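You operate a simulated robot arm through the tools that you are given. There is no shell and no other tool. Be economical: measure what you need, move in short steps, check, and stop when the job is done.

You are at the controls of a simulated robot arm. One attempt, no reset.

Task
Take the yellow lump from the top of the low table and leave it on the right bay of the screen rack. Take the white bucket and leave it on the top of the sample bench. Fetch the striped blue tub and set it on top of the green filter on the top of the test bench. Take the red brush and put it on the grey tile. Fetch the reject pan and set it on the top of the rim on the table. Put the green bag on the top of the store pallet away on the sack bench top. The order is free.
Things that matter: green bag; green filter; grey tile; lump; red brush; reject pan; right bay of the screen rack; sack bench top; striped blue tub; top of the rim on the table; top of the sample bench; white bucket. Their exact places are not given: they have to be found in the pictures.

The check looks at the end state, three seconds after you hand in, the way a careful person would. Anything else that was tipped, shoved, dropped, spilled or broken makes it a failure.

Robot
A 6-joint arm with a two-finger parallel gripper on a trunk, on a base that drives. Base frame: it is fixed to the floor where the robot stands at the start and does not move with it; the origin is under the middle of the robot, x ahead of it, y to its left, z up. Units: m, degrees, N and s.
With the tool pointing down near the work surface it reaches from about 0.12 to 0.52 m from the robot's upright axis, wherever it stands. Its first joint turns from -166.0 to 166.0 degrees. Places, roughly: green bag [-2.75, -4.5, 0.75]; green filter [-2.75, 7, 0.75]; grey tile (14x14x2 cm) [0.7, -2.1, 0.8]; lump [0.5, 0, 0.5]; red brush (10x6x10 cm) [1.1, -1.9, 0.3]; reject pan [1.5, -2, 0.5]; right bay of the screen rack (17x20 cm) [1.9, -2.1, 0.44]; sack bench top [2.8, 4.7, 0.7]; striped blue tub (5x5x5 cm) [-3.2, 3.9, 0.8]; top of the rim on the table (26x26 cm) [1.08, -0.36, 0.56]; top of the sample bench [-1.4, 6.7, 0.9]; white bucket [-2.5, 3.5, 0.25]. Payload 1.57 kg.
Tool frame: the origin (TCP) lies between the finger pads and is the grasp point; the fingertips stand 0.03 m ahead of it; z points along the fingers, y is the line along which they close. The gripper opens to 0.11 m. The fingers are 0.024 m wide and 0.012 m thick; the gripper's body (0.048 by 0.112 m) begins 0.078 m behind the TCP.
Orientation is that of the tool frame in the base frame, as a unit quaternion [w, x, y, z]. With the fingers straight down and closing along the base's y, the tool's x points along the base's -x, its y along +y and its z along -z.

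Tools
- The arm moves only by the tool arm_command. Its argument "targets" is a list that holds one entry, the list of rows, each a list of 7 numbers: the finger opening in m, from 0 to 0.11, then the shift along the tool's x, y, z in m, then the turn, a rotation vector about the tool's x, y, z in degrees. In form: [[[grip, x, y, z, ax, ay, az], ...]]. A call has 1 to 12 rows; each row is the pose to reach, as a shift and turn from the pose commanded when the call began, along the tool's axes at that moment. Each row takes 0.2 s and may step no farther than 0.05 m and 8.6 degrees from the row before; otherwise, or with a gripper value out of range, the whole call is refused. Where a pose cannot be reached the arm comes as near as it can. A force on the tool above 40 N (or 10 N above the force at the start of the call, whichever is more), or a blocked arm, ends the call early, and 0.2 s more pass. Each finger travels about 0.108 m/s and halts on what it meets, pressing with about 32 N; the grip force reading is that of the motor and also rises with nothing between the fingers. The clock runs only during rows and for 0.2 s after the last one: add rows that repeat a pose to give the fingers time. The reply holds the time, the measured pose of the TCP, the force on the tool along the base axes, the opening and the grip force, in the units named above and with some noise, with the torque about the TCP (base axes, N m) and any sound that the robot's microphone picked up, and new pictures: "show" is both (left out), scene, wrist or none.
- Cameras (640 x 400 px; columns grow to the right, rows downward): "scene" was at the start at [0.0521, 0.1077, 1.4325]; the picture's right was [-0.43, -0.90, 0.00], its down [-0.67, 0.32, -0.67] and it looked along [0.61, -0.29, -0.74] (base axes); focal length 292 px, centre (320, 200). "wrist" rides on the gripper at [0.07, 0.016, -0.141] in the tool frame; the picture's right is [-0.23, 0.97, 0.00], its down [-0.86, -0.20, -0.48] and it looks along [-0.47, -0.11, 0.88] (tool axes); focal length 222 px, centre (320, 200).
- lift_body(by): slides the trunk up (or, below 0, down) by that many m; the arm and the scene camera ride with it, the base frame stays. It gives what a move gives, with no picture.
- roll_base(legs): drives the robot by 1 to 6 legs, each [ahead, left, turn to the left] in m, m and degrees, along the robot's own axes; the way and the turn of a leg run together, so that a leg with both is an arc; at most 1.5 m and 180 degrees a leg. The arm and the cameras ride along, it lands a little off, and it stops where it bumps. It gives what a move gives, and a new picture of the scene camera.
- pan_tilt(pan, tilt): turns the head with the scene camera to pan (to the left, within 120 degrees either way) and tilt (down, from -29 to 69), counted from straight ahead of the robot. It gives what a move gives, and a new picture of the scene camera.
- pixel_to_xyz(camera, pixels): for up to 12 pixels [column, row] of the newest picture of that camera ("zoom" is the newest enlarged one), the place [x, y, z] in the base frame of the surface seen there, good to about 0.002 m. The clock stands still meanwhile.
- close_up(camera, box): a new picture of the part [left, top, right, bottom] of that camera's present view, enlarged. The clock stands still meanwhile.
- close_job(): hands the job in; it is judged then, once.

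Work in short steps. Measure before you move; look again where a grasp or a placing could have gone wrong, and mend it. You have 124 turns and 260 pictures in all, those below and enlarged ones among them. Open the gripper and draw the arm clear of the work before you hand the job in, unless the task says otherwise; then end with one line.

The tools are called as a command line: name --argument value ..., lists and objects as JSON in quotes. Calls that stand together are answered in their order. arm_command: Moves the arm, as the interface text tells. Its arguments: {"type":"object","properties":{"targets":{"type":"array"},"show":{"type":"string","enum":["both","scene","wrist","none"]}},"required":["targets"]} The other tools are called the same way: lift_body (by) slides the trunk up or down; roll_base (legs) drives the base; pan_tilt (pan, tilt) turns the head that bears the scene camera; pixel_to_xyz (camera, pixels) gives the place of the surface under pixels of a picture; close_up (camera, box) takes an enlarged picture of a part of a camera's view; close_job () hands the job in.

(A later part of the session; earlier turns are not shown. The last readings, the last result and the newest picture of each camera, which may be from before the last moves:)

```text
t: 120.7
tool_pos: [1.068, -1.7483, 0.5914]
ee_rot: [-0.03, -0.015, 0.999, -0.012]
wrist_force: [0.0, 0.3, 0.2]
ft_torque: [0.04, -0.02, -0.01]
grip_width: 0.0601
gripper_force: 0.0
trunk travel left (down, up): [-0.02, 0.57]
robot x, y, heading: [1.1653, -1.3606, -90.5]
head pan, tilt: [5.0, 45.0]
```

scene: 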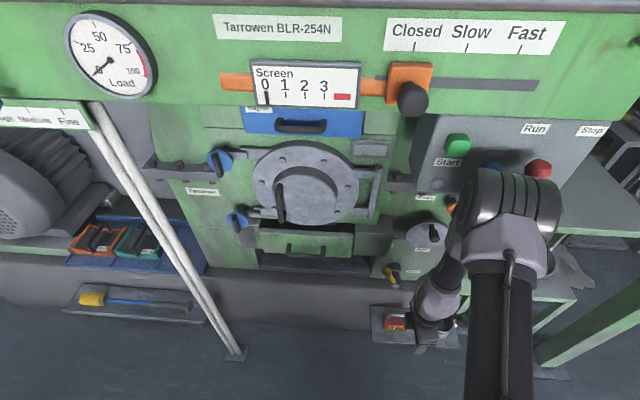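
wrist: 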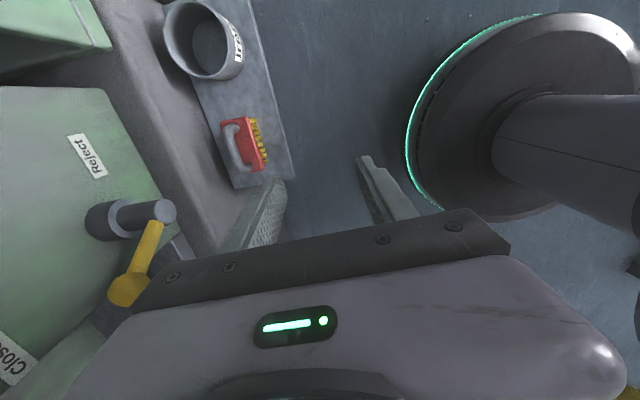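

The elbow must stay clear of the Start/Stop panel (y −1.75). I back up, shift right to x≈0.99, then extend, lower and tilt the tool 25° forward before driving in.

roll_base --legs '[[-0.1, 0, 0], [0, -0.17, 0.5]]'

arm_command --targets '[[[0.04, -0.026, -0.018, 0.023, 4, -0.6, 0.3], [0.04, -0.053, -0.036, 0.047, 8, -1.2, 0.6], [0.04, -0.079, -0.054, 0.07, 12, -1.7, 0.9], [0.04, -0.105, -0.071, 0.093, 16, -2.3, 1.2], [0.04, -0.132, -0.089, 0.117, 20, -2.9, 1.5], [0.04, -0.158, -0.107, 0.14, 23.6, -3.4, 1.7]]]'

```text
t: 122.9
tool_pos: [0.8999, -1.6457, 0.5908]
ee_rot: [-0.029, -0.015, 0.999, -0.011]
wrist_force: [0.0, -0.6, 0.3]
ft_torque: [0.02, 0.02, -0.01]
grip_width: 0.06
gripper_force: 0.2
trunk travel left (down, up): [-0.02, 0.57]
robot x, y, heading: [0.9952, -1.2544, -90.3]
head pan, tilt: [5.0, 45.0]
```

scene: 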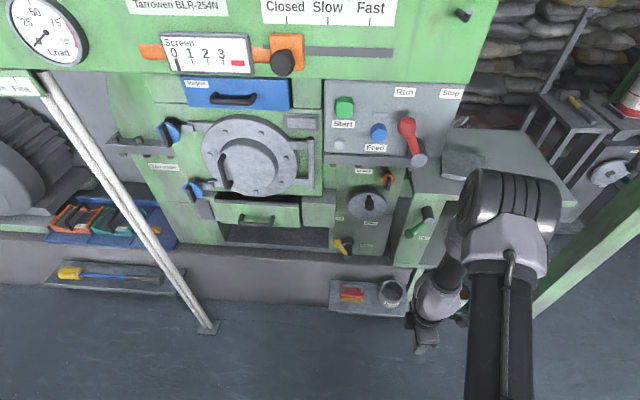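

```text
t: 124.3
tool_pos: [1.0515, -1.7507, 0.4429]
ee_rot: [0.004, -0.006, 0.976, -0.216]
wrist_force: [0.4, 0.2, 0.4]
ft_torque: [0.03, 0.03, -0.01]
grip_width: 0.0401
gripper_force: 0.0
trunk travel left (down, up): [-0.02, 0.57]
robot x, y, heading: [0.9936, -1.2548, -90.2]
head pan, tilt: [5.0, 45.0]
```

scene: 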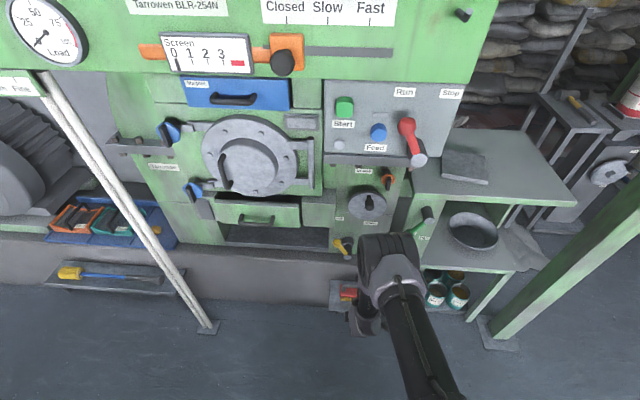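
wrist: 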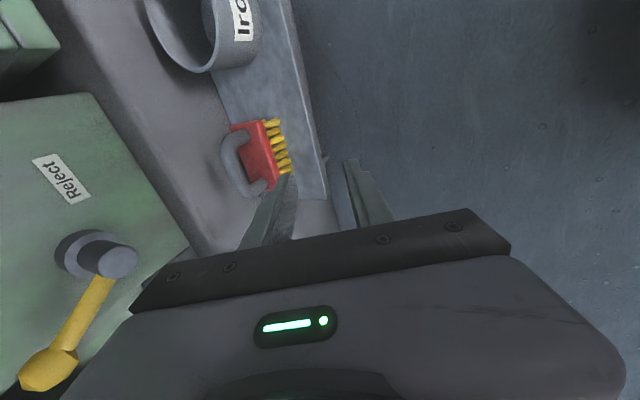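

Good posture. I measure the handle with the wrist camera.

pixel_to_xyz --camera "wrist" --pixels '[[228, 150], [234, 170], [244, 188], [233, 138], [265, 140], [258, 170], [115, 262], [40, 365]]'

close_up --camera "wrist" --box '[190, 90, 330, 220]'

```text
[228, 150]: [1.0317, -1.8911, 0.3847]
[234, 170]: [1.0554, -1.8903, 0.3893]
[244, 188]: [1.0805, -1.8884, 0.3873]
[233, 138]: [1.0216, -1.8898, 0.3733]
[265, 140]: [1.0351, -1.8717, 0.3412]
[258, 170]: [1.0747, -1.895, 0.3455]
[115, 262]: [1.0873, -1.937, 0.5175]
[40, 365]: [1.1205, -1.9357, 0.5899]
```

```text
3.08 times, centred on (260, 155) of wrist
```

zoom: 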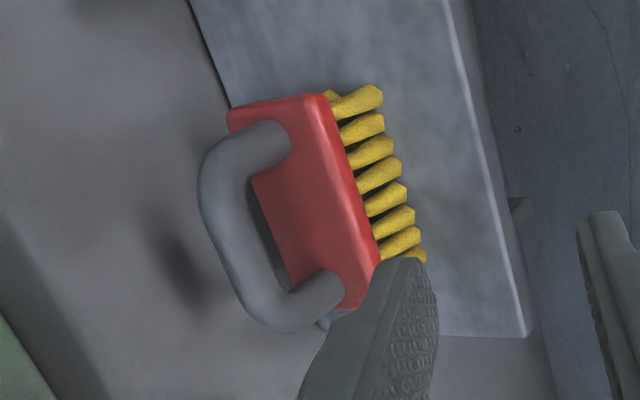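

Handle bar centre ≈(1.056,−1.891,0.384). I drive ahead 0.116 and then descend along the tool axis by 0.058.

roll_base --legs '[[0.116, 0, 0]]'

arm_command --targets '[[[0.04, -0.004, 0, 0, 0, 0, 0]]]' --show "wrist"

```text
t: 125.5
tool_pos: [1.0513, -1.8662, 0.4441]
ee_rot: [0.004, -0.006, 0.976, -0.216]
wrist_force: [-1.6, -0.1, 0.8]
ft_torque: [-0.01, 0.01, 0.0]
grip_width: 0.0397
gripper_force: 0.1
trunk travel left (down, up): [-0.02, 0.57]
robot x, y, heading: [0.9948, -1.374, -90.3]
head pan, tilt: [5.0, 45.0]
```

scene: 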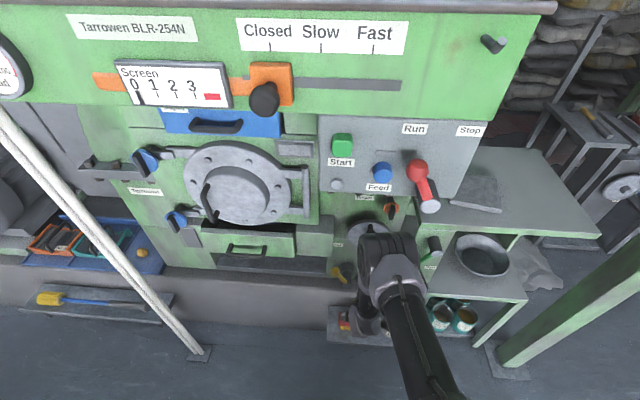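

```text
t: 125.9
tool_pos: [1.0545, -1.867, 0.4435]
ee_rot: [0.004, -0.006, 0.976, -0.216]
wrist_force: [0.1, 0.2, -0.9]
ft_torque: [-0.06, 0.0, -0.04]
grip_width: 0.04
gripper_force: 0.0
trunk travel left (down, up): [-0.02, 0.57]
robot x, y, heading: [0.9955, -1.3768, -90.6]
head pan, tilt: [5.0, 45.0]
```

wrist: 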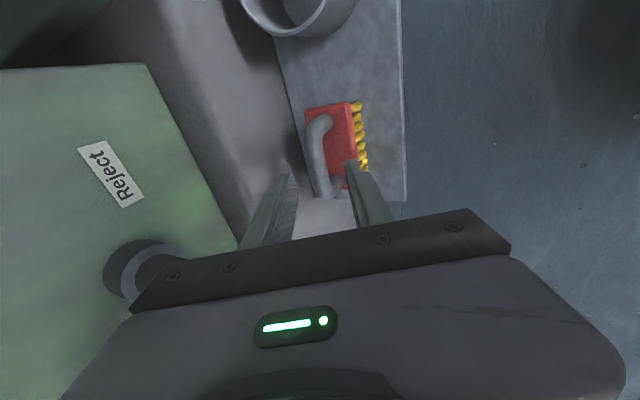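

Aligned. I descend 0.055 along the axis and close on the bar, then lift a little.

arm_command --targets '[[[0.036, 0, 0, 0.02, 0, 0, 0], [0.036, 0, 0, 0.04, 0, 0, 0], [0.036, 0, 0, 0.056, 0, 0, 0], [0.02, 0, 0, 0.056, 0, 0, 0], [0.005, 0, 0, 0.056, 0, 0, 0], [0.005, 0, 0, 0.056, 0, 0, 0]]]' --show "wrist"

```text
t: 127.3
tool_pos: [1.0549, -1.8908, 0.3914]
ee_rot: [0.003, -0.006, 0.976, -0.216]
wrist_force: [-0.5, -2.2, 2.3]
ft_torque: [-0.09, -0.17, -0.07]
grip_width: 0.0171
gripper_force: 32.0
trunk travel left (down, up): [-0.02, 0.57]
robot x, y, heading: [0.9947, -1.3703, -90.6]
head pan, tilt: [5.0, 45.0]
```

wrist: 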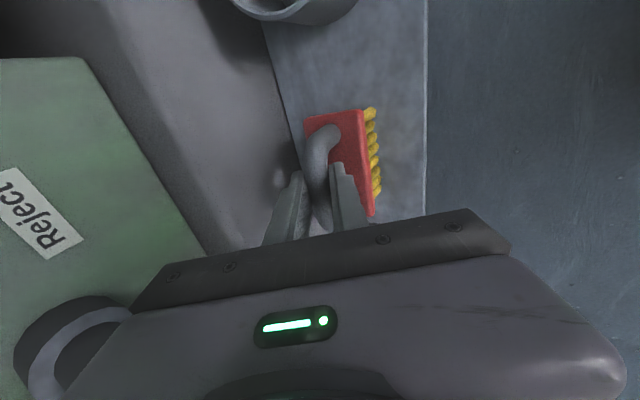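

Handle gripped (0.017). I lift along the axis and back the base away.

arm_command --targets '[[[0.005, 0, 0.004, -0.02, 0, 0, 0], [0.005, 0, 0.01, -0.05, 0, 0, 0], [0.005, 0, 0.02, -0.08, 0, 0, 0]]]' --show "wrist"

roll_base --legs '[[-0.25, 0, 0]]'

lift_body --by 0.4

pan_tilt --pan -15 --tilt 45

```text
t: 128.1
tool_pos: [1.0551, -1.838, 0.4586]
ee_rot: [0.003, -0.006, 0.976, -0.216]
wrist_force: [0.4, -0.7, -1.1]
ft_torque: [0.02, 0.03, 0.0]
grip_width: 0.0169
gripper_force: 32.0
trunk travel left (down, up): [-0.02, 0.57]
robot x, y, heading: [0.9919, -1.3737, -90.5]
head pan, tilt: [5.0, 45.0]
```

wrist: 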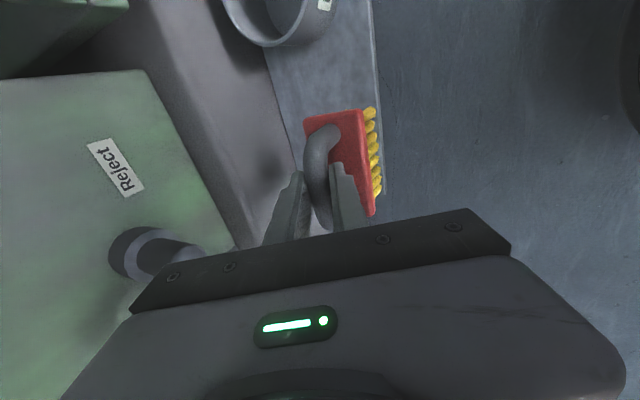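

```text
t: 129.9
tool_pos: [1.0549, -1.5894, 0.458]
ee_rot: [0.003, -0.007, 0.976, -0.216]
wrist_force: [0.4, 0.5, -1.4]
ft_torque: [0.02, 0.02, 0.02]
grip_width: 0.0172
gripper_force: 32.5
trunk travel left (down, up): [-0.02, 0.57]
robot x, y, heading: [0.9971, -1.1191, -90.3]
head pan, tilt: [5.0, 45.0]
```

scene: 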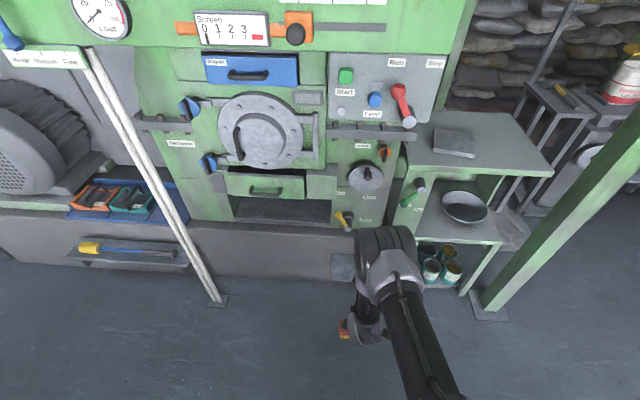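

```text
t: 133.7
tool_pos: [1.0564, -1.5879, 0.8573]
ee_rot: [0.003, -0.006, 0.977, -0.215]
wrist_force: [0.2, 0.1, -1.4]
ft_torque: [0.04, 0.04, -0.01]
grip_width: 0.0171
gripper_force: 31.8
trunk travel left (down, up): [-0.42, 0.17]
robot x, y, heading: [0.9953, -1.1206, -90.3]
head pan, tilt: [5.0, 45.0]
```

```text
t: 134.6
tool_pos: [1.0555, -1.5881, 0.8581]
ee_rot: [0.003, -0.006, 0.977, -0.215]
wrist_force: [-0.3, 0.1, -1.6]
ft_torque: [-0.02, -0.02, 0.01]
grip_width: 0.017
gripper_force: 32.2
trunk travel left (down, up): [-0.42, 0.17]
robot x, y, heading: [0.9957, -1.1253, -90.6]
head pan, tilt: [-15.0, 45.0]
```

scene: 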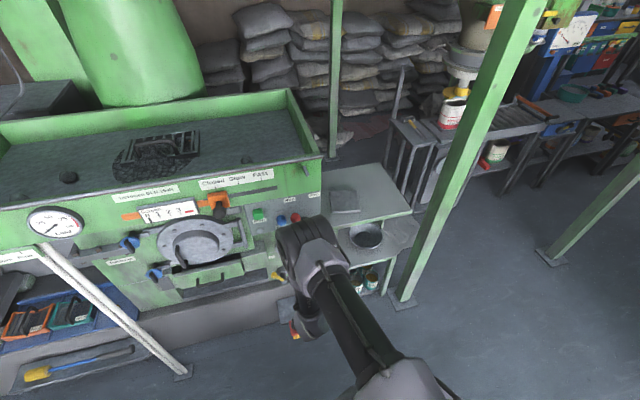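

I measure the tile and the green post foot.

pixel_to_xyz --camera "scene" --pixels '[[345, 202], [333, 192], [355, 190], [360, 208], [333, 212], [404, 298], [385, 210], [420, 250], [370, 240], [412, 212], [340, 240], [300, 225]]'

close_up --camera "scene" --box '[290, 160, 430, 310]'

```text
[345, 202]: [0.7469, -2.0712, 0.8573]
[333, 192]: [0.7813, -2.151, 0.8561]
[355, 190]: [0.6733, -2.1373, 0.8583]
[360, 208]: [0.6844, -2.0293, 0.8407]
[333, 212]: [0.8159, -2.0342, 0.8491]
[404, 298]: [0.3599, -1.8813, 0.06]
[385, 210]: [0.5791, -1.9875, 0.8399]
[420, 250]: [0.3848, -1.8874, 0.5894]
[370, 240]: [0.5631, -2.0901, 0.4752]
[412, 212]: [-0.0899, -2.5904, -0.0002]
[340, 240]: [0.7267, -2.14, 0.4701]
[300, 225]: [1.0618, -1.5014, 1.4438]
```

```text
2.67 times, centred on (360, 235) of scene
```

zoom: 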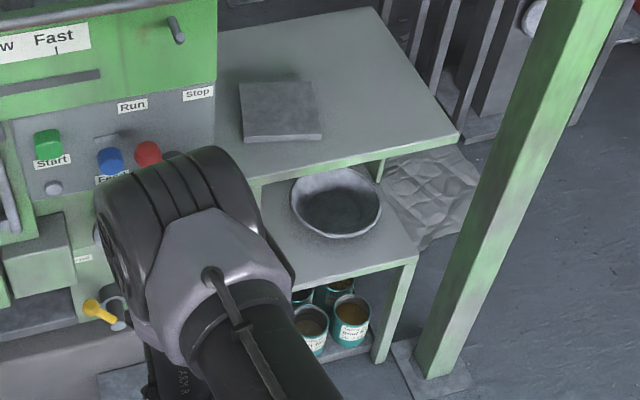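

I take the tile's corners for its centre.

pixel_to_xyz --camera "zoom" --pixels '[[242, 88], [308, 84], [317, 131], [248, 136], [280, 110]]'

lift_body --by 0.165

roll_base --legs '[[0, -0.32, 0.5], [0.4, 0, 0]]'

```text
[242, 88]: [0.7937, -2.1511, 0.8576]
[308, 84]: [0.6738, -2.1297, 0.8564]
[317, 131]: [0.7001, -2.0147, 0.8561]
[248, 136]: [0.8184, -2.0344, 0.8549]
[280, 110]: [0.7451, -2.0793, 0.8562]
```

```text
t: 136.4
tool_pos: [1.0554, -1.5893, 1.0227]
ee_rot: [0.003, -0.005, 0.976, -0.216]
wrist_force: [0.1, -0.4, -1.6]
ft_torque: [0.06, 0.01, 0.02]
grip_width: 0.0174
gripper_force: 31.8
trunk travel left (down, up): [-0.585, 0.005]
robot x, y, heading: [0.9983, -1.1205, -90.4]
head pan, tilt: [-15.0, 45.0]
```

```text
t: 140.7
tool_pos: [0.7359, -1.9728, 1.0229]
ee_rot: [0.004, -0.013, 0.977, -0.215]
wrist_force: [-0.1, -0.2, -1.6]
ft_torque: [0.03, 0.03, -0.01]
grip_width: 0.017
gripper_force: 32.1
trunk travel left (down, up): [-0.585, 0.005]
robot x, y, heading: [0.6704, -1.5081, -89.8]
head pan, tilt: [-15.0, 45.0]
```

scene: 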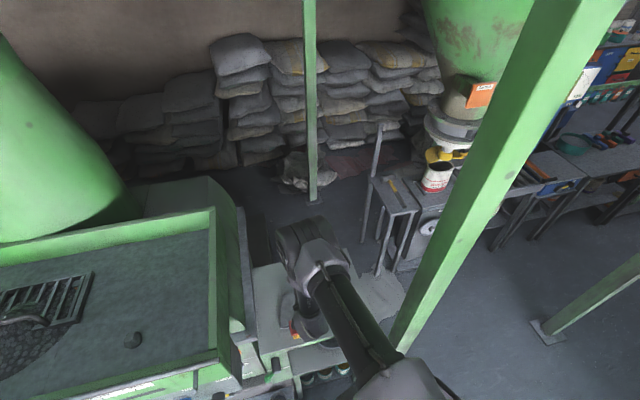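

Tile centre (0.7465,−2.0825), top 0.856. I drive ahead 0.1 and shift slightly left.

roll_base --legs '[[0.1, 0.008, 0]]'

pan_tilt --pan 8 --tilt 65

arm_command --targets '[[[0.005, 0, 0, 0, 0, 0, 0]]]' --show "wrist"

```text
t: 141.8
tool_pos: [0.7445, -2.0698, 1.023]
ee_rot: [0.005, -0.012, 0.976, -0.216]
wrist_force: [-0.7, -0.2, -1.5]
ft_torque: [-0.01, 0.0, 0.0]
grip_width: 0.0173
gripper_force: 31.6
trunk travel left (down, up): [-0.585, 0.005]
robot x, y, heading: [0.6798, -1.6036, -89.6]
head pan, tilt: [-15.0, 45.0]
```

scene: 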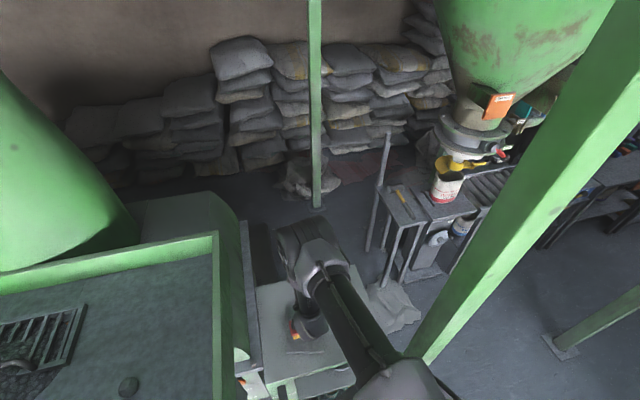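

```text
t: 142.7
tool_pos: [0.7442, -2.0687, 1.0226]
ee_rot: [0.005, -0.013, 0.976, -0.216]
wrist_force: [0.8, 0.4, -1.8]
ft_torque: [-0.03, 0.03, -0.02]
grip_width: 0.0173
gripper_force: 31.9
trunk travel left (down, up): [-0.585, 0.005]
robot x, y, heading: [0.6814, -1.6047, -89.5]
head pan, tilt: [8.0, 65.0]
```

scene: 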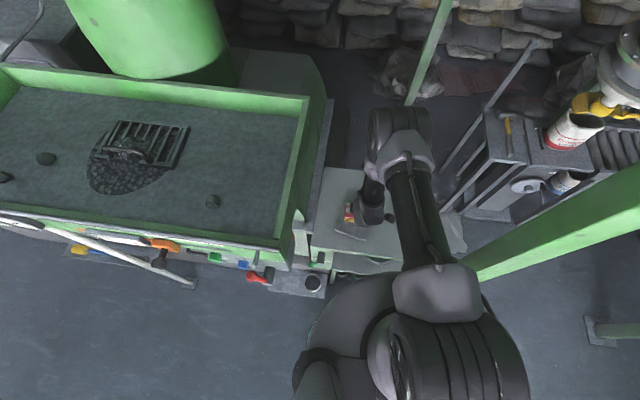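

```text
t: 143.1
tool_pos: [0.7454, -2.0692, 1.023]
ee_rot: [0.005, -0.012, 0.977, -0.215]
wrist_force: [-0.5, 0.2, -1.8]
ft_torque: [0.01, 0.0, -0.01]
grip_width: 0.017
gripper_force: 31.6
trunk travel left (down, up): [-0.585, 0.005]
robot x, y, heading: [0.6794, -1.6024, -89.5]
head pan, tilt: [8.0, 65.0]
```

wrist: 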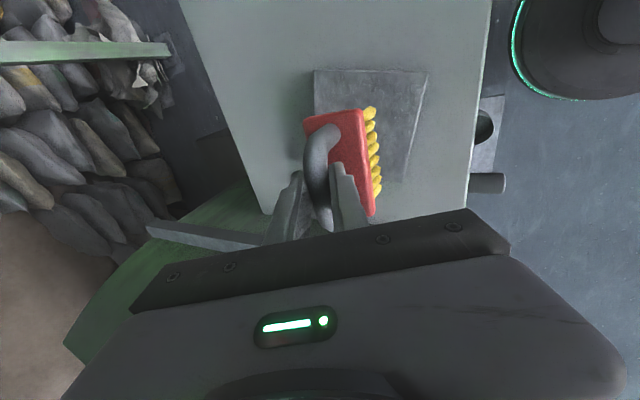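

I descend 0.07 with a 0.01 forward shift, then creep.

arm_command --targets '[[[0.005, 0, 0.01, 0.034, 0, 0, 0], [0.005, 0, 0.0204, 0.0677, 0, 0, 0], [0.005, 0, 0.0216, 0.0704, 0, 0, 0], [0.005, 0, 0.0229, 0.0731, 0, 0, 0]]]' --show "wrist"

close_up --camera "scene" --box '[300, 150, 460, 270]'

```text
t: 144.1
tool_pos: [0.7447, -2.0794, 0.9465]
ee_rot: [0.004, -0.012, 0.976, -0.217]
wrist_force: [-0.2, -1.1, 2.6]
ft_torque: [-0.01, -0.2, -0.01]
grip_width: 0.0172
gripper_force: 32.0
trunk travel left (down, up): [-0.585, 0.005]
robot x, y, heading: [0.6789, -1.6025, -89.4]
head pan, tilt: [8.0, 65.0]
```

wrist: 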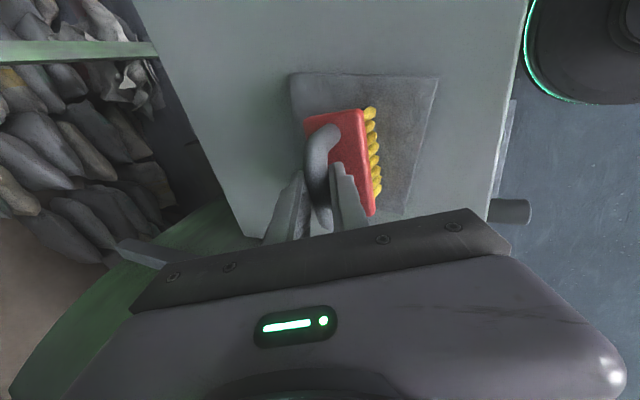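

```text
3.33 times, centred on (380, 210) of scene
```

zoom: 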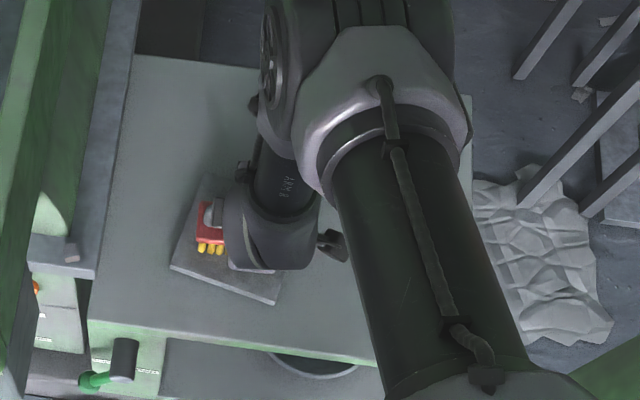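

Contact is light and the brush stands on the tile. I open and withdraw upward along the axis.

arm_command --targets '[[[0.03, 0, 0, 0, 0, 0, 0], [0.04, 0, 0, 0, 0, 0, 0], [0.04, 0, 0, 0, 0, 0, 0], [0.04, 0, 0, -0.03, 0, 0, 0], [0.04, 0, 0, -0.07, 0, 0, 0], [0.04, 0, 0, -0.11, 0, 0, 0]]]' --show "wrist"

roll_base --legs '[[-0.4, 0, 0]]'

close_up --camera "scene" --box '[280, 50, 480, 200]'

```text
t: 145.5
tool_pos: [0.7385, -2.0328, 1.0482]
ee_rot: [0.005, -0.013, 0.976, -0.216]
wrist_force: [0.6, 0.2, -0.5]
ft_torque: [0.0, 0.01, -0.03]
grip_width: 0.0401
gripper_force: 0.1
trunk travel left (down, up): [-0.585, 0.005]
robot x, y, heading: [0.6796, -1.604, -89.5]
head pan, tilt: [8.0, 65.0]
```

wrist: 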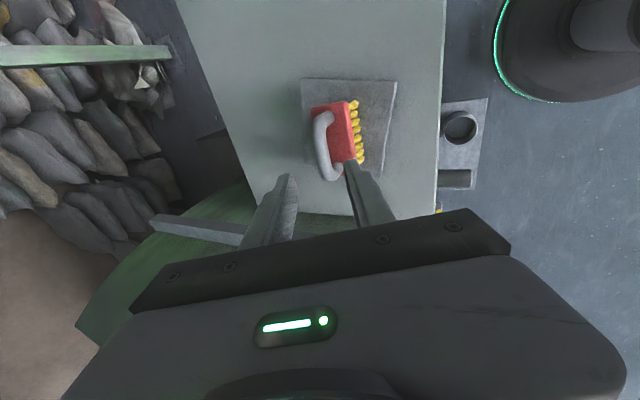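

```text
t: 148.0
tool_pos: [0.7373, -1.6254, 1.0474]
ee_rot: [0.005, -0.014, 0.976, -0.216]
wrist_force: [0.2, -0.6, 0.1]
ft_torque: [0.02, 0.01, 0.03]
grip_width: 0.0397
gripper_force: 0.0
trunk travel left (down, up): [-0.585, 0.005]
robot x, y, heading: [0.6753, -1.1982, -89.4]
head pan, tilt: [8.0, 65.0]
```

scene: 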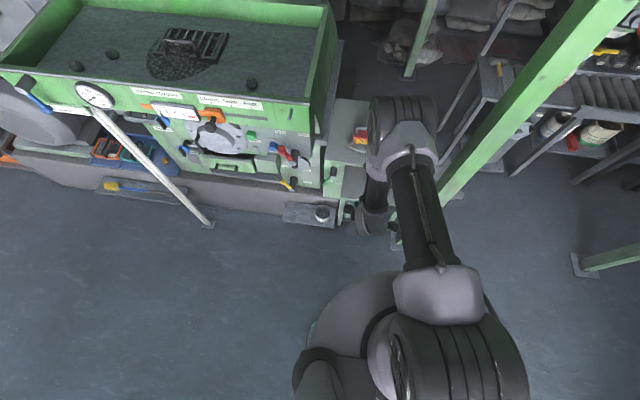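

```text
2.67 times, centred on (380, 125) of scene
```

zoom: 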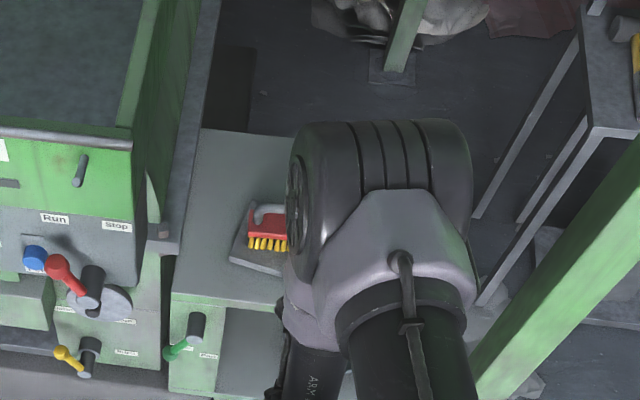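

The brush stands on the tile. I restore the arm to its neutral vertical posture, lower the trunk, and scout for the green bag towards (−2.75,−4.5).

arm_command --targets '[[[0.06, 0.01, 0.01, 0, -6.2, 0, 0], [0.06, 0.02, 0.02, 0, -12.5, 0, 0], [0.06, 0.03, 0.03, 0, -18.7, 0, 0], [0.06, 0.04, 0.04, 0, -25, 0, 0], [0.06, 0.07, 0.07, 0, -25, 0, 0]]]' --show "none"

arm_command --targets '[[[0.06, 0.01, 0, 0, 0, 0, 8.2], [0.06, 0.02, 0, 0, 0, 0, 16.4], [0.06, 0.03, 0, 0, 0, 0, 24.6], [0.06, 0.04, 0, 0, 0, 0, 32.8], [0.06, 0.05, 0, 0, 0, 0, 41], [0.06, 0.06, 0, 0, 0, 0, 49.2], [0.06, 0.07, 0, 0, 0, 0, 57.4], [0.06, 0.08, 0, 0, 0, 0, 65.6], [0.06, 0.09, 0, 0, 0, 0, 73.8], [0.06, 0.1, 0, 0, 0, 0, 82], [0.06, 0.11, 0, 0, 0, 0, 90]]]' --show "none"

lift_body --by -0.3

roll_base --legs '[[0, 0, -60]]'

pan_tilt --pan 20 --tilt 15

```text
t: 149.2
tool_pos: [0.6635, -1.5597, 1.0205]
ee_rot: [0.002, -0.015, 1.0, 0.001]
wrist_force: [-1.3, 0.3, -0.3]
ft_torque: [0.0, -0.04, 0.02]
grip_width: 0.0599
gripper_force: 0.0
trunk travel left (down, up): [-0.585, 0.005]
robot x, y, heading: [0.6768, -1.193, -89.6]
head pan, tilt: [8.0, 65.0]
```

```text
t: 151.6
tool_pos: [0.5564, -1.5651, 1.0203]
ee_rot: [0.0, 0.697, 0.717, 0.002]
wrist_force: [0.2, -0.5, 0.3]
ft_torque: [0.04, -0.01, -0.02]
grip_width: 0.0598
gripper_force: 0.0
trunk travel left (down, up): [-0.585, 0.005]
robot x, y, heading: [0.676, -1.1938, -89.3]
head pan, tilt: [8.0, 65.0]
```

```text
t: 154.6
tool_pos: [0.5564, -1.566, 0.7189]
ee_rot: [0.001, 0.697, 0.717, 0.002]
wrist_force: [0.4, 0.2, -0.4]
ft_torque: [-0.01, -0.03, 0.02]
grip_width: 0.0602
gripper_force: 0.1
trunk travel left (down, up): [-0.285, 0.305]
robot x, y, heading: [0.6748, -1.1934, -89.3]
head pan, tilt: [8.0, 65.0]
```

```text
t: 157.7
tool_pos: [0.2934, -1.2766, 0.7194]
ee_rot: [0.002, 0.962, 0.273, 0.002]
wrist_force: [-0.8, -0.5, 0.5]
ft_torque: [0.01, -0.02, 0.0]
grip_width: 0.0597
gripper_force: 0.1
trunk travel left (down, up): [-0.285, 0.305]
robot x, y, heading: [0.6744, -1.1921, -149.5]
head pan, tilt: [8.0, 65.0]
```

scene: 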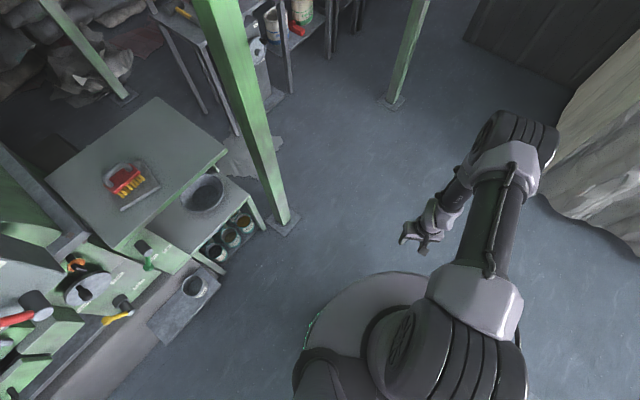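

```text
t: 158.8
tool_pos: [0.2933, -1.2766, 0.7196]
ee_rot: [0.002, 0.962, 0.272, 0.001]
wrist_force: [-0.3, 0.5, 0.4]
ft_torque: [0.0, 0.01, -0.02]
grip_width: 0.0599
gripper_force: 0.1
trunk travel left (down, up): [-0.285, 0.305]
robot x, y, heading: [0.6736, -1.1929, -149.8]
head pan, tilt: [20.0, 15.0]
```

scene: 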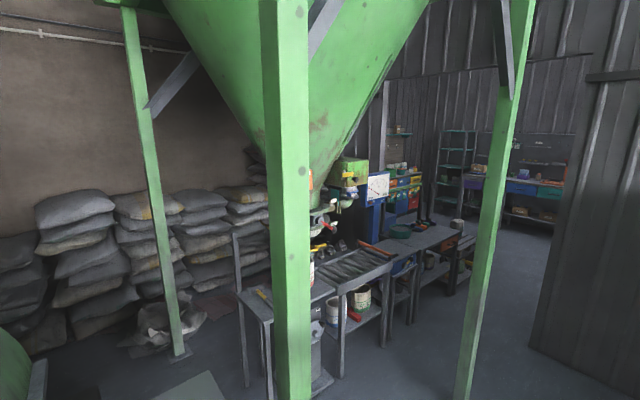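

I measure depths of benches and floor to plan a path.

pixel_to_xyz --camera "scene" --pixels '[[350, 220], [440, 245], [460, 225], [440, 160], [530, 180], [500, 260], [590, 350], [545, 330], [470, 380], [290, 390], [400, 330], [550, 100]]'

close_up --camera "scene" --box '[310, 100, 600, 300]'

```text
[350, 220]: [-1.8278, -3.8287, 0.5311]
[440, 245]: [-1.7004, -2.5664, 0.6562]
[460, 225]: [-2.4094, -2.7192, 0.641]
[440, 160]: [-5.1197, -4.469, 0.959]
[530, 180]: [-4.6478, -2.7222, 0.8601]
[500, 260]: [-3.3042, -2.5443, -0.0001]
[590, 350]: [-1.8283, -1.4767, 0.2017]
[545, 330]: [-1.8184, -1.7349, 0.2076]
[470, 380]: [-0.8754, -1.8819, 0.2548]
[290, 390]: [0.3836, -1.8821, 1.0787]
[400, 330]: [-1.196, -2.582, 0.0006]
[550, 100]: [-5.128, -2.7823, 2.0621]
```

```text
2.00 times, centred on (455, 200) of scene
```

zoom: 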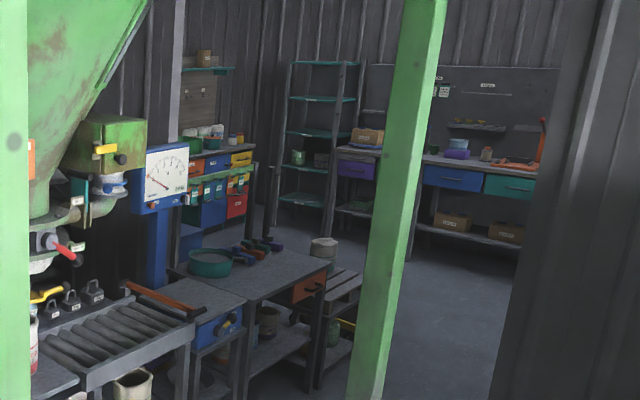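

I turn to face −x and look ahead before driving through the passage.

roll_base --legs '[[0, 0, -30]]'

pan_tilt --pan 8 --tilt 25

pixel_to_xyz --camera "scene" --pixels '[[300, 300], [250, 300], [200, 300], [350, 300], [400, 320], [450, 330], [500, 330], [150, 250], [220, 230], [270, 230], [320, 220], [100, 330]]'

```text
t: 160.7
tool_pos: [0.3021, -1.078, 0.7187]
ee_rot: [0.002, 1.0, 0.018, 0.001]
wrist_force: [-0.4, -0.7, 0.1]
ft_torque: [0.0, 0.01, 0.01]
grip_width: 0.06
gripper_force: 0.0
trunk travel left (down, up): [-0.285, 0.305]
robot x, y, heading: [0.6763, -1.1945, -178.9]
head pan, tilt: [20.0, 15.0]
```

scene: 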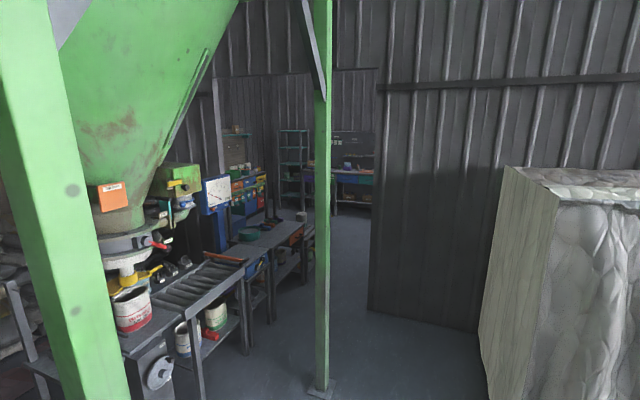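

```text
t: 161.4
tool_pos: [0.3029, -1.0792, 0.7192]
ee_rot: [0.001, 1.0, 0.018, 0.001]
wrist_force: [0.8, -0.2, 0.5]
ft_torque: [0.0, 0.01, 0.0]
grip_width: 0.0603
gripper_force: 0.0
trunk travel left (down, up): [-0.285, 0.305]
robot x, y, heading: [0.6759, -1.1982, -179.0]
head pan, tilt: [8.0, 25.0]
```

scene: 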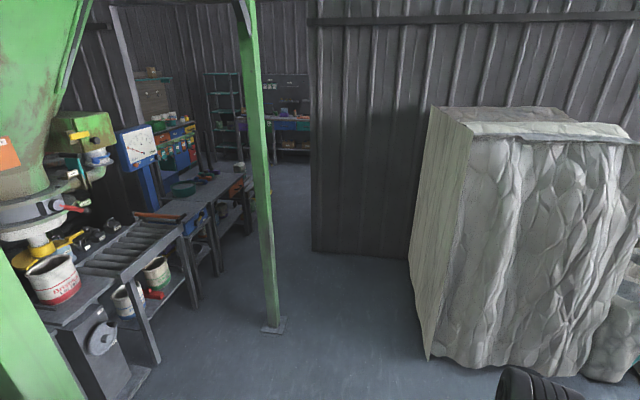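

```text
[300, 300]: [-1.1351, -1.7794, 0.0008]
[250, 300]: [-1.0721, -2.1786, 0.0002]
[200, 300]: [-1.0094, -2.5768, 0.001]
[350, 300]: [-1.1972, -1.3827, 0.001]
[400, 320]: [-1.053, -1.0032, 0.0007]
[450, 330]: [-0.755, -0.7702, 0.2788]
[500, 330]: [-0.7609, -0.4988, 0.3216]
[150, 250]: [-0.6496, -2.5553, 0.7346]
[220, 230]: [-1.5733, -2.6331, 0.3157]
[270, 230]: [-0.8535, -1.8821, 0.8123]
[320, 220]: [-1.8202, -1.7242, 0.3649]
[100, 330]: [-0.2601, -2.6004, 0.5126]
```

Passage between the benches (y≈−2.5) and the wall end (−1.82,−1.72). I drive around the post and through along y≈−2.1.

roll_base --legs '[[1.0, 0.18, 0], [1.03, 0.03, 0], [0, 0.6, -1], [1.2, 0, 0]]'

pan_tilt --pan 80 --tilt 20

pan_tilt --pan 40 --tilt 20

```text
t: 177.0
tool_pos: [-2.0935, -1.8809, 0.7207]
ee_rot: [0.002, 1.0, 0.0, -0.001]
wrist_force: [0.3, 0.1, 0.5]
ft_torque: [0.01, 0.02, 0.03]
grip_width: 0.0602
gripper_force: 0.1
trunk travel left (down, up): [-0.285, 0.305]
robot x, y, heading: [-1.7238, -2.0116, 178.8]
head pan, tilt: [8.0, 25.0]
stopped in leg 4: the robot was blocked; the commanded pose is now the measured one
```

scene: 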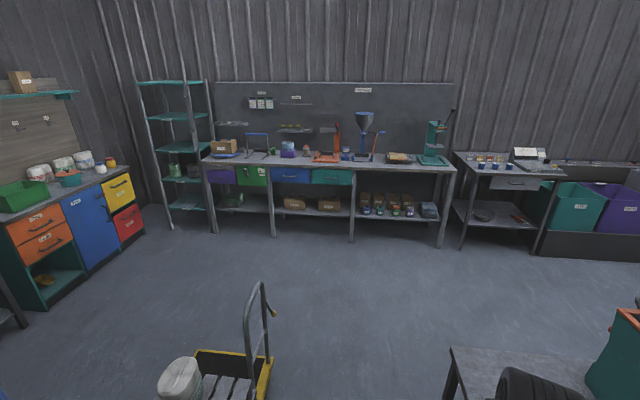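

```text
t: 178.4
tool_pos: [-2.0949, -1.8809, 0.7202]
ee_rot: [0.001, 1.0, 0.0, 0.0]
wrist_force: [-0.2, 0.3, 0.1]
ft_torque: [0.0, 0.04, 0.03]
grip_width: 0.0602
gripper_force: 0.1
trunk travel left (down, up): [-0.285, 0.305]
robot x, y, heading: [-1.7262, -2.0086, 178.9]
head pan, tilt: [80.0, 20.0]
```

scene: 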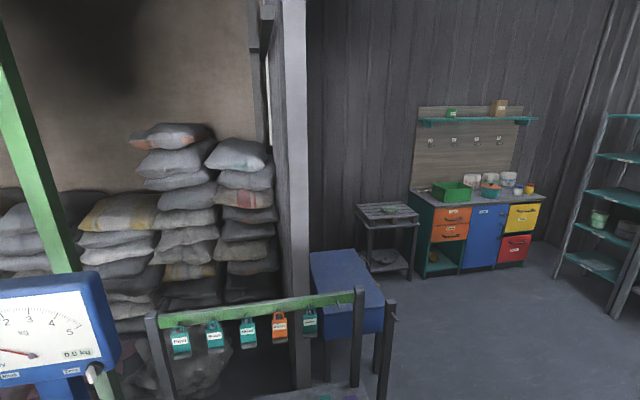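

```text
t: 179.5
tool_pos: [-2.0945, -1.8808, 0.7204]
ee_rot: [0.002, 1.0, -0.001, 0.001]
wrist_force: [-0.5, 0.1, 0.6]
ft_torque: [0.01, 0.03, 0.02]
grip_width: 0.0599
gripper_force: 0.1
trunk travel left (down, up): [-0.285, 0.305]
robot x, y, heading: [-1.7226, -2.0087, 178.5]
head pan, tilt: [40.0, 20.0]
```

scene: 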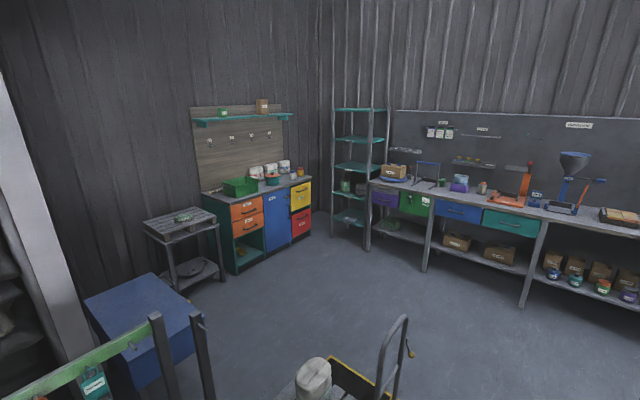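

The robot was blocked, maybe by the cart ahead or the wall end. I measure the cart and zoom at the small green thing on the grey stand (183,217).

pixel_to_xyz --camera "scene" --pixels '[[183, 217], [180, 232], [315, 370], [350, 370], [385, 395], [395, 330], [150, 330], [190, 350], [200, 280], [295, 395]]'

close_up --camera "scene" --box '[120, 180, 280, 280]'

pan_tilt --pan -10 --tilt 60

```text
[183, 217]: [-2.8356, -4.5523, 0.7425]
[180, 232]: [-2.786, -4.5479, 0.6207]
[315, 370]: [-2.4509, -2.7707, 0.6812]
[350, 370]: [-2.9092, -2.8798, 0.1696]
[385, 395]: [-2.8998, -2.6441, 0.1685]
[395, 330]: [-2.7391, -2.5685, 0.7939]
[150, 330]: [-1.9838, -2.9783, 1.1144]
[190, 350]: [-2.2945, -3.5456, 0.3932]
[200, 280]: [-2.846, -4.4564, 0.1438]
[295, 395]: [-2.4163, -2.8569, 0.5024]
```

```text
4.00 times, centred on (200, 230) of scene
```

zoom: 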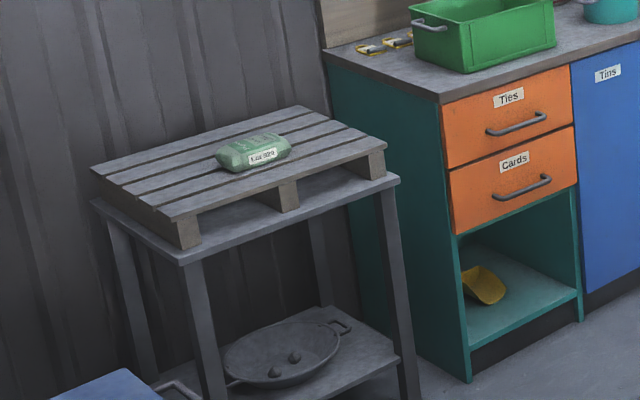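

```text
t: 180.7
tool_pos: [-2.0949, -1.8809, 0.7189]
ee_rot: [0.002, 1.0, 0.0, 0.0]
wrist_force: [-0.5, -1.1, 0.8]
ft_torque: [0.0, -0.02, -0.01]
grip_width: 0.0601
gripper_force: 0.0
trunk travel left (down, up): [-0.285, 0.305]
robot x, y, heading: [-1.7258, -2.0126, 179.2]
head pan, tilt: [-10.0, 60.0]
```

scene: 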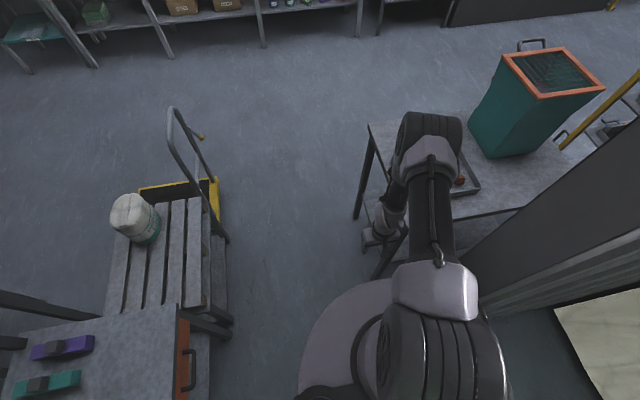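

A table stands right of the passage and the cart pallet left. I measure both edges.

pixel_to_xyz --camera "scene" --pixels '[[370, 126], [400, 235], [405, 180], [228, 300], [218, 182], [210, 230], [228, 240], [207, 315], [465, 230], [530, 270], [480, 290], [355, 215]]'

arm_command --targets '[[[0.06, 0, 0, 0, 0, 0, 0]]]' --show "wrist"

```text
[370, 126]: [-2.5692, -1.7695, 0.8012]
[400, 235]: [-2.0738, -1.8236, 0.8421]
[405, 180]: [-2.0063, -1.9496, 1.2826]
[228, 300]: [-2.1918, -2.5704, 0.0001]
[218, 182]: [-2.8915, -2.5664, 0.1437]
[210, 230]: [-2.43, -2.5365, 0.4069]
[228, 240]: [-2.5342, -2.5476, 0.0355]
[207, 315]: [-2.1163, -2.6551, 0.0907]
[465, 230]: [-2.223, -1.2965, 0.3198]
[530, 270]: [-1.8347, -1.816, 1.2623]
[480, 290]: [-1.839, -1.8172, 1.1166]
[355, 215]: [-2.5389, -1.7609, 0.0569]
```

```text
t: 181.1
tool_pos: [-2.0957, -1.8795, 0.7192]
ee_rot: [0.002, 1.0, 0.0, 0.0]
wrist_force: [0.1, 0.4, 0.5]
ft_torque: [-0.01, 0.0, 0.0]
grip_width: 0.0603
gripper_force: 0.1
trunk travel left (down, up): [-0.285, 0.305]
robot x, y, heading: [-1.7232, -2.0097, 179.0]
head pan, tilt: [-10.0, 60.0]
```

wrist: 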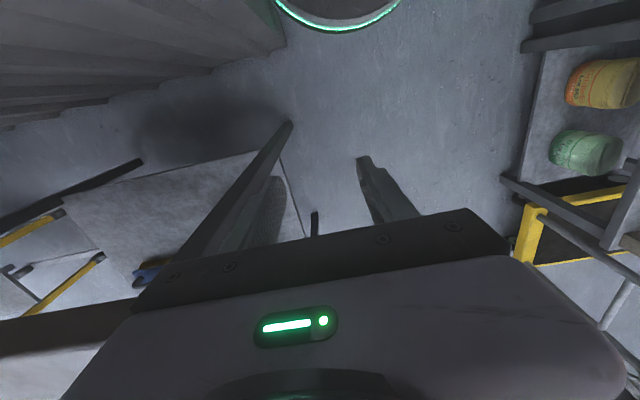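

The wall end (y −1.816) blocked the base. I shift left 0.17 and drive on past the cart to x≈−3.3.

roll_base --legs '[[0.0, 0.17, 0], [0.8, 0, 0], [0.8, 0, 0]]'

pan_tilt --pan 80 --tilt 40

```text
t: 190.3
tool_pos: [-3.6981, -2.036, 0.7191]
ee_rot: [0.002, 1.0, 0.008, 0.0]
wrist_force: [-0.9, -0.2, -0.5]
ft_torque: [-0.03, -0.03, 0.01]
grip_width: 0.06
gripper_force: 0.0
trunk travel left (down, up): [-0.285, 0.305]
robot x, y, heading: [-3.3251, -2.1595, 179.6]
head pan, tilt: [-10.0, 60.0]
```

scene: 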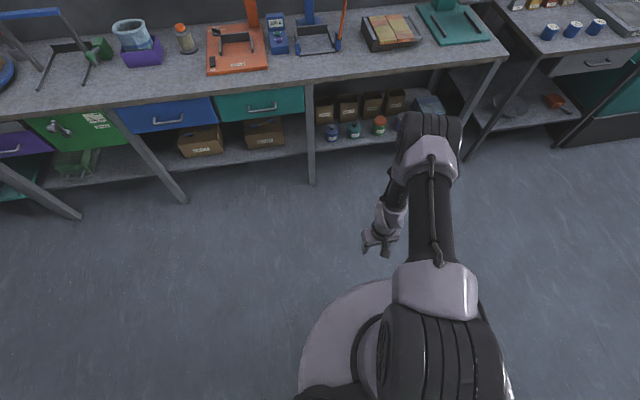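

```text
t: 192.0
tool_pos: [-3.6979, -2.0352, 0.7199]
ee_rot: [0.001, 1.0, 0.008, 0.0]
wrist_force: [-0.1, 0.3, -0.1]
ft_torque: [-0.04, 0.02, 0.01]
grip_width: 0.06
gripper_force: 0.0
trunk travel left (down, up): [-0.285, 0.305]
robot x, y, heading: [-3.3299, -2.1596, 179.8]
head pan, tilt: [80.0, 40.0]
```

scene: 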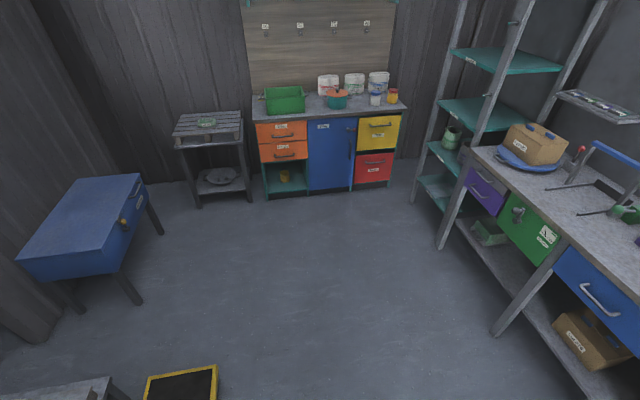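

I measure the bag, stand and blue desk.

close_up --camera "scene" --box '[160, 100, 260, 200]'

pixel_to_xyz --camera "scene" --pixels '[[207, 121], [199, 122], [215, 120], [207, 126], [180, 137], [241, 134], [130, 270], [135, 180], [262, 148], [100, 275]]'

```text
4.00 times, centred on (210, 150) of scene
```

zoom: 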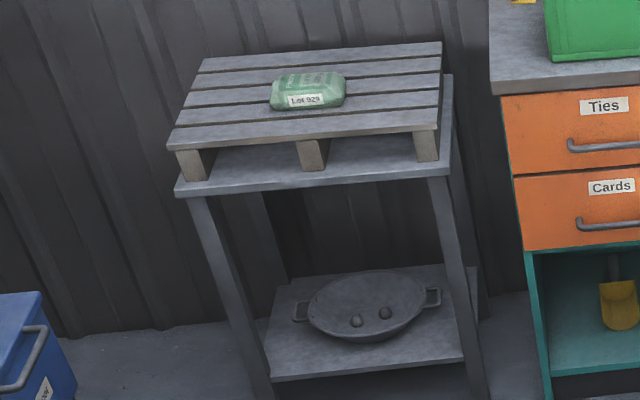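

```text
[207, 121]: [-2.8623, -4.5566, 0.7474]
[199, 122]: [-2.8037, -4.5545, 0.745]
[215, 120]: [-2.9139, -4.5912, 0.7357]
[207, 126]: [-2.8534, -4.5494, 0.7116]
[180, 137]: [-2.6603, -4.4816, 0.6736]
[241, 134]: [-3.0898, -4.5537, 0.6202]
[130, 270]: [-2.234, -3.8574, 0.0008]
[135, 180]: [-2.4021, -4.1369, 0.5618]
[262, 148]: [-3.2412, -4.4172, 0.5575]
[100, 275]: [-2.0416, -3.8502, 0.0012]
```

Bag ≈(−2.86,−4.57), top 0.747, about 12×7 cm, long along x. I raise the trunk 0.2, turn to −90 and drive in front of the stand.

lift_body --by 0.2

roll_base --legs '[[0, 0, 90], [1.2, 0, 0], [0.7, 0.58, 0]]'

arm_command --targets '[[[0.1, 0, 0, 0, 0, 0, 8.2], [0.1, 0, 0, 0, 0, 0, 16.4], [0.1, 0, 0, 0, 0, 0, 24.6], [0.1, 0, 0, 0, 0, 0, 32.8], [0.1, 0, 0, 0, 0, 0, 41], [0.1, 0, 0, 0, 0, 0, 49.2], [0.1, 0, 0, 0, 0, 0, 57.4], [0.1, 0, 0, 0, 0, 0, 65.6], [0.1, 0, 0, 0, 0, 0, 73.8], [0.1, 0, 0, 0, 0, 0, 82], [0.1, 0, 0, 0, 0, 0, 90]]]'

```text
t: 194.1
tool_pos: [-3.698, -2.0359, 0.9189]
ee_rot: [0.002, 1.0, 0.007, 0.001]
wrist_force: [-0.3, 0.6, -0.5]
ft_torque: [-0.02, -0.02, 0.0]
grip_width: 0.0603
gripper_force: 0.0
trunk travel left (down, up): [-0.485, 0.105]
robot x, y, heading: [-3.3268, -2.158, 180.0]
head pan, tilt: [80.0, 40.0]
```

```text
t: 208.4
tool_pos: [-2.9173, -4.4314, 0.9187]
ee_rot: [0.001, 0.708, 0.706, 0.001]
wrist_force: [-0.2, -0.3, -0.4]
ft_torque: [-0.02, -0.01, 0.03]
grip_width: 0.0602
gripper_force: 0.1
trunk travel left (down, up): [-0.485, 0.105]
robot x, y, heading: [-2.7821, -4.0642, -91.6]
head pan, tilt: [80.0, 40.0]
```

scene: 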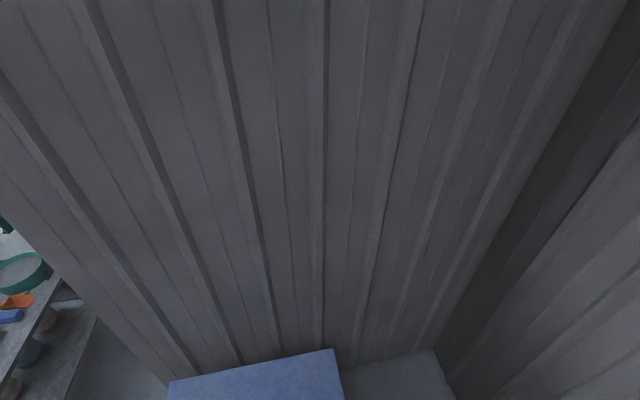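

```text
t: 210.8
tool_pos: [-2.9176, -4.4313, 0.9189]
ee_rot: [0.0, 1.0, -0.003, 0.002]
wrist_force: [-0.4, -0.6, 0.1]
ft_torque: [0.03, 0.02, 0.03]
grip_width: 0.0999
gripper_force: 0.1
trunk travel left (down, up): [-0.485, 0.105]
robot x, y, heading: [-2.7839, -4.0633, -91.4]
head pan, tilt: [80.0, 40.0]
```

scene: 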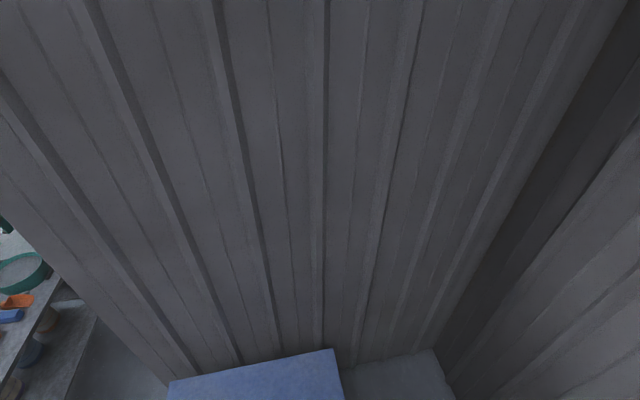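
wrist: 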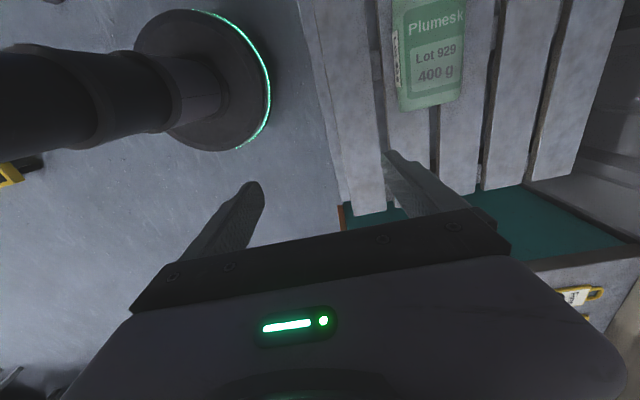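

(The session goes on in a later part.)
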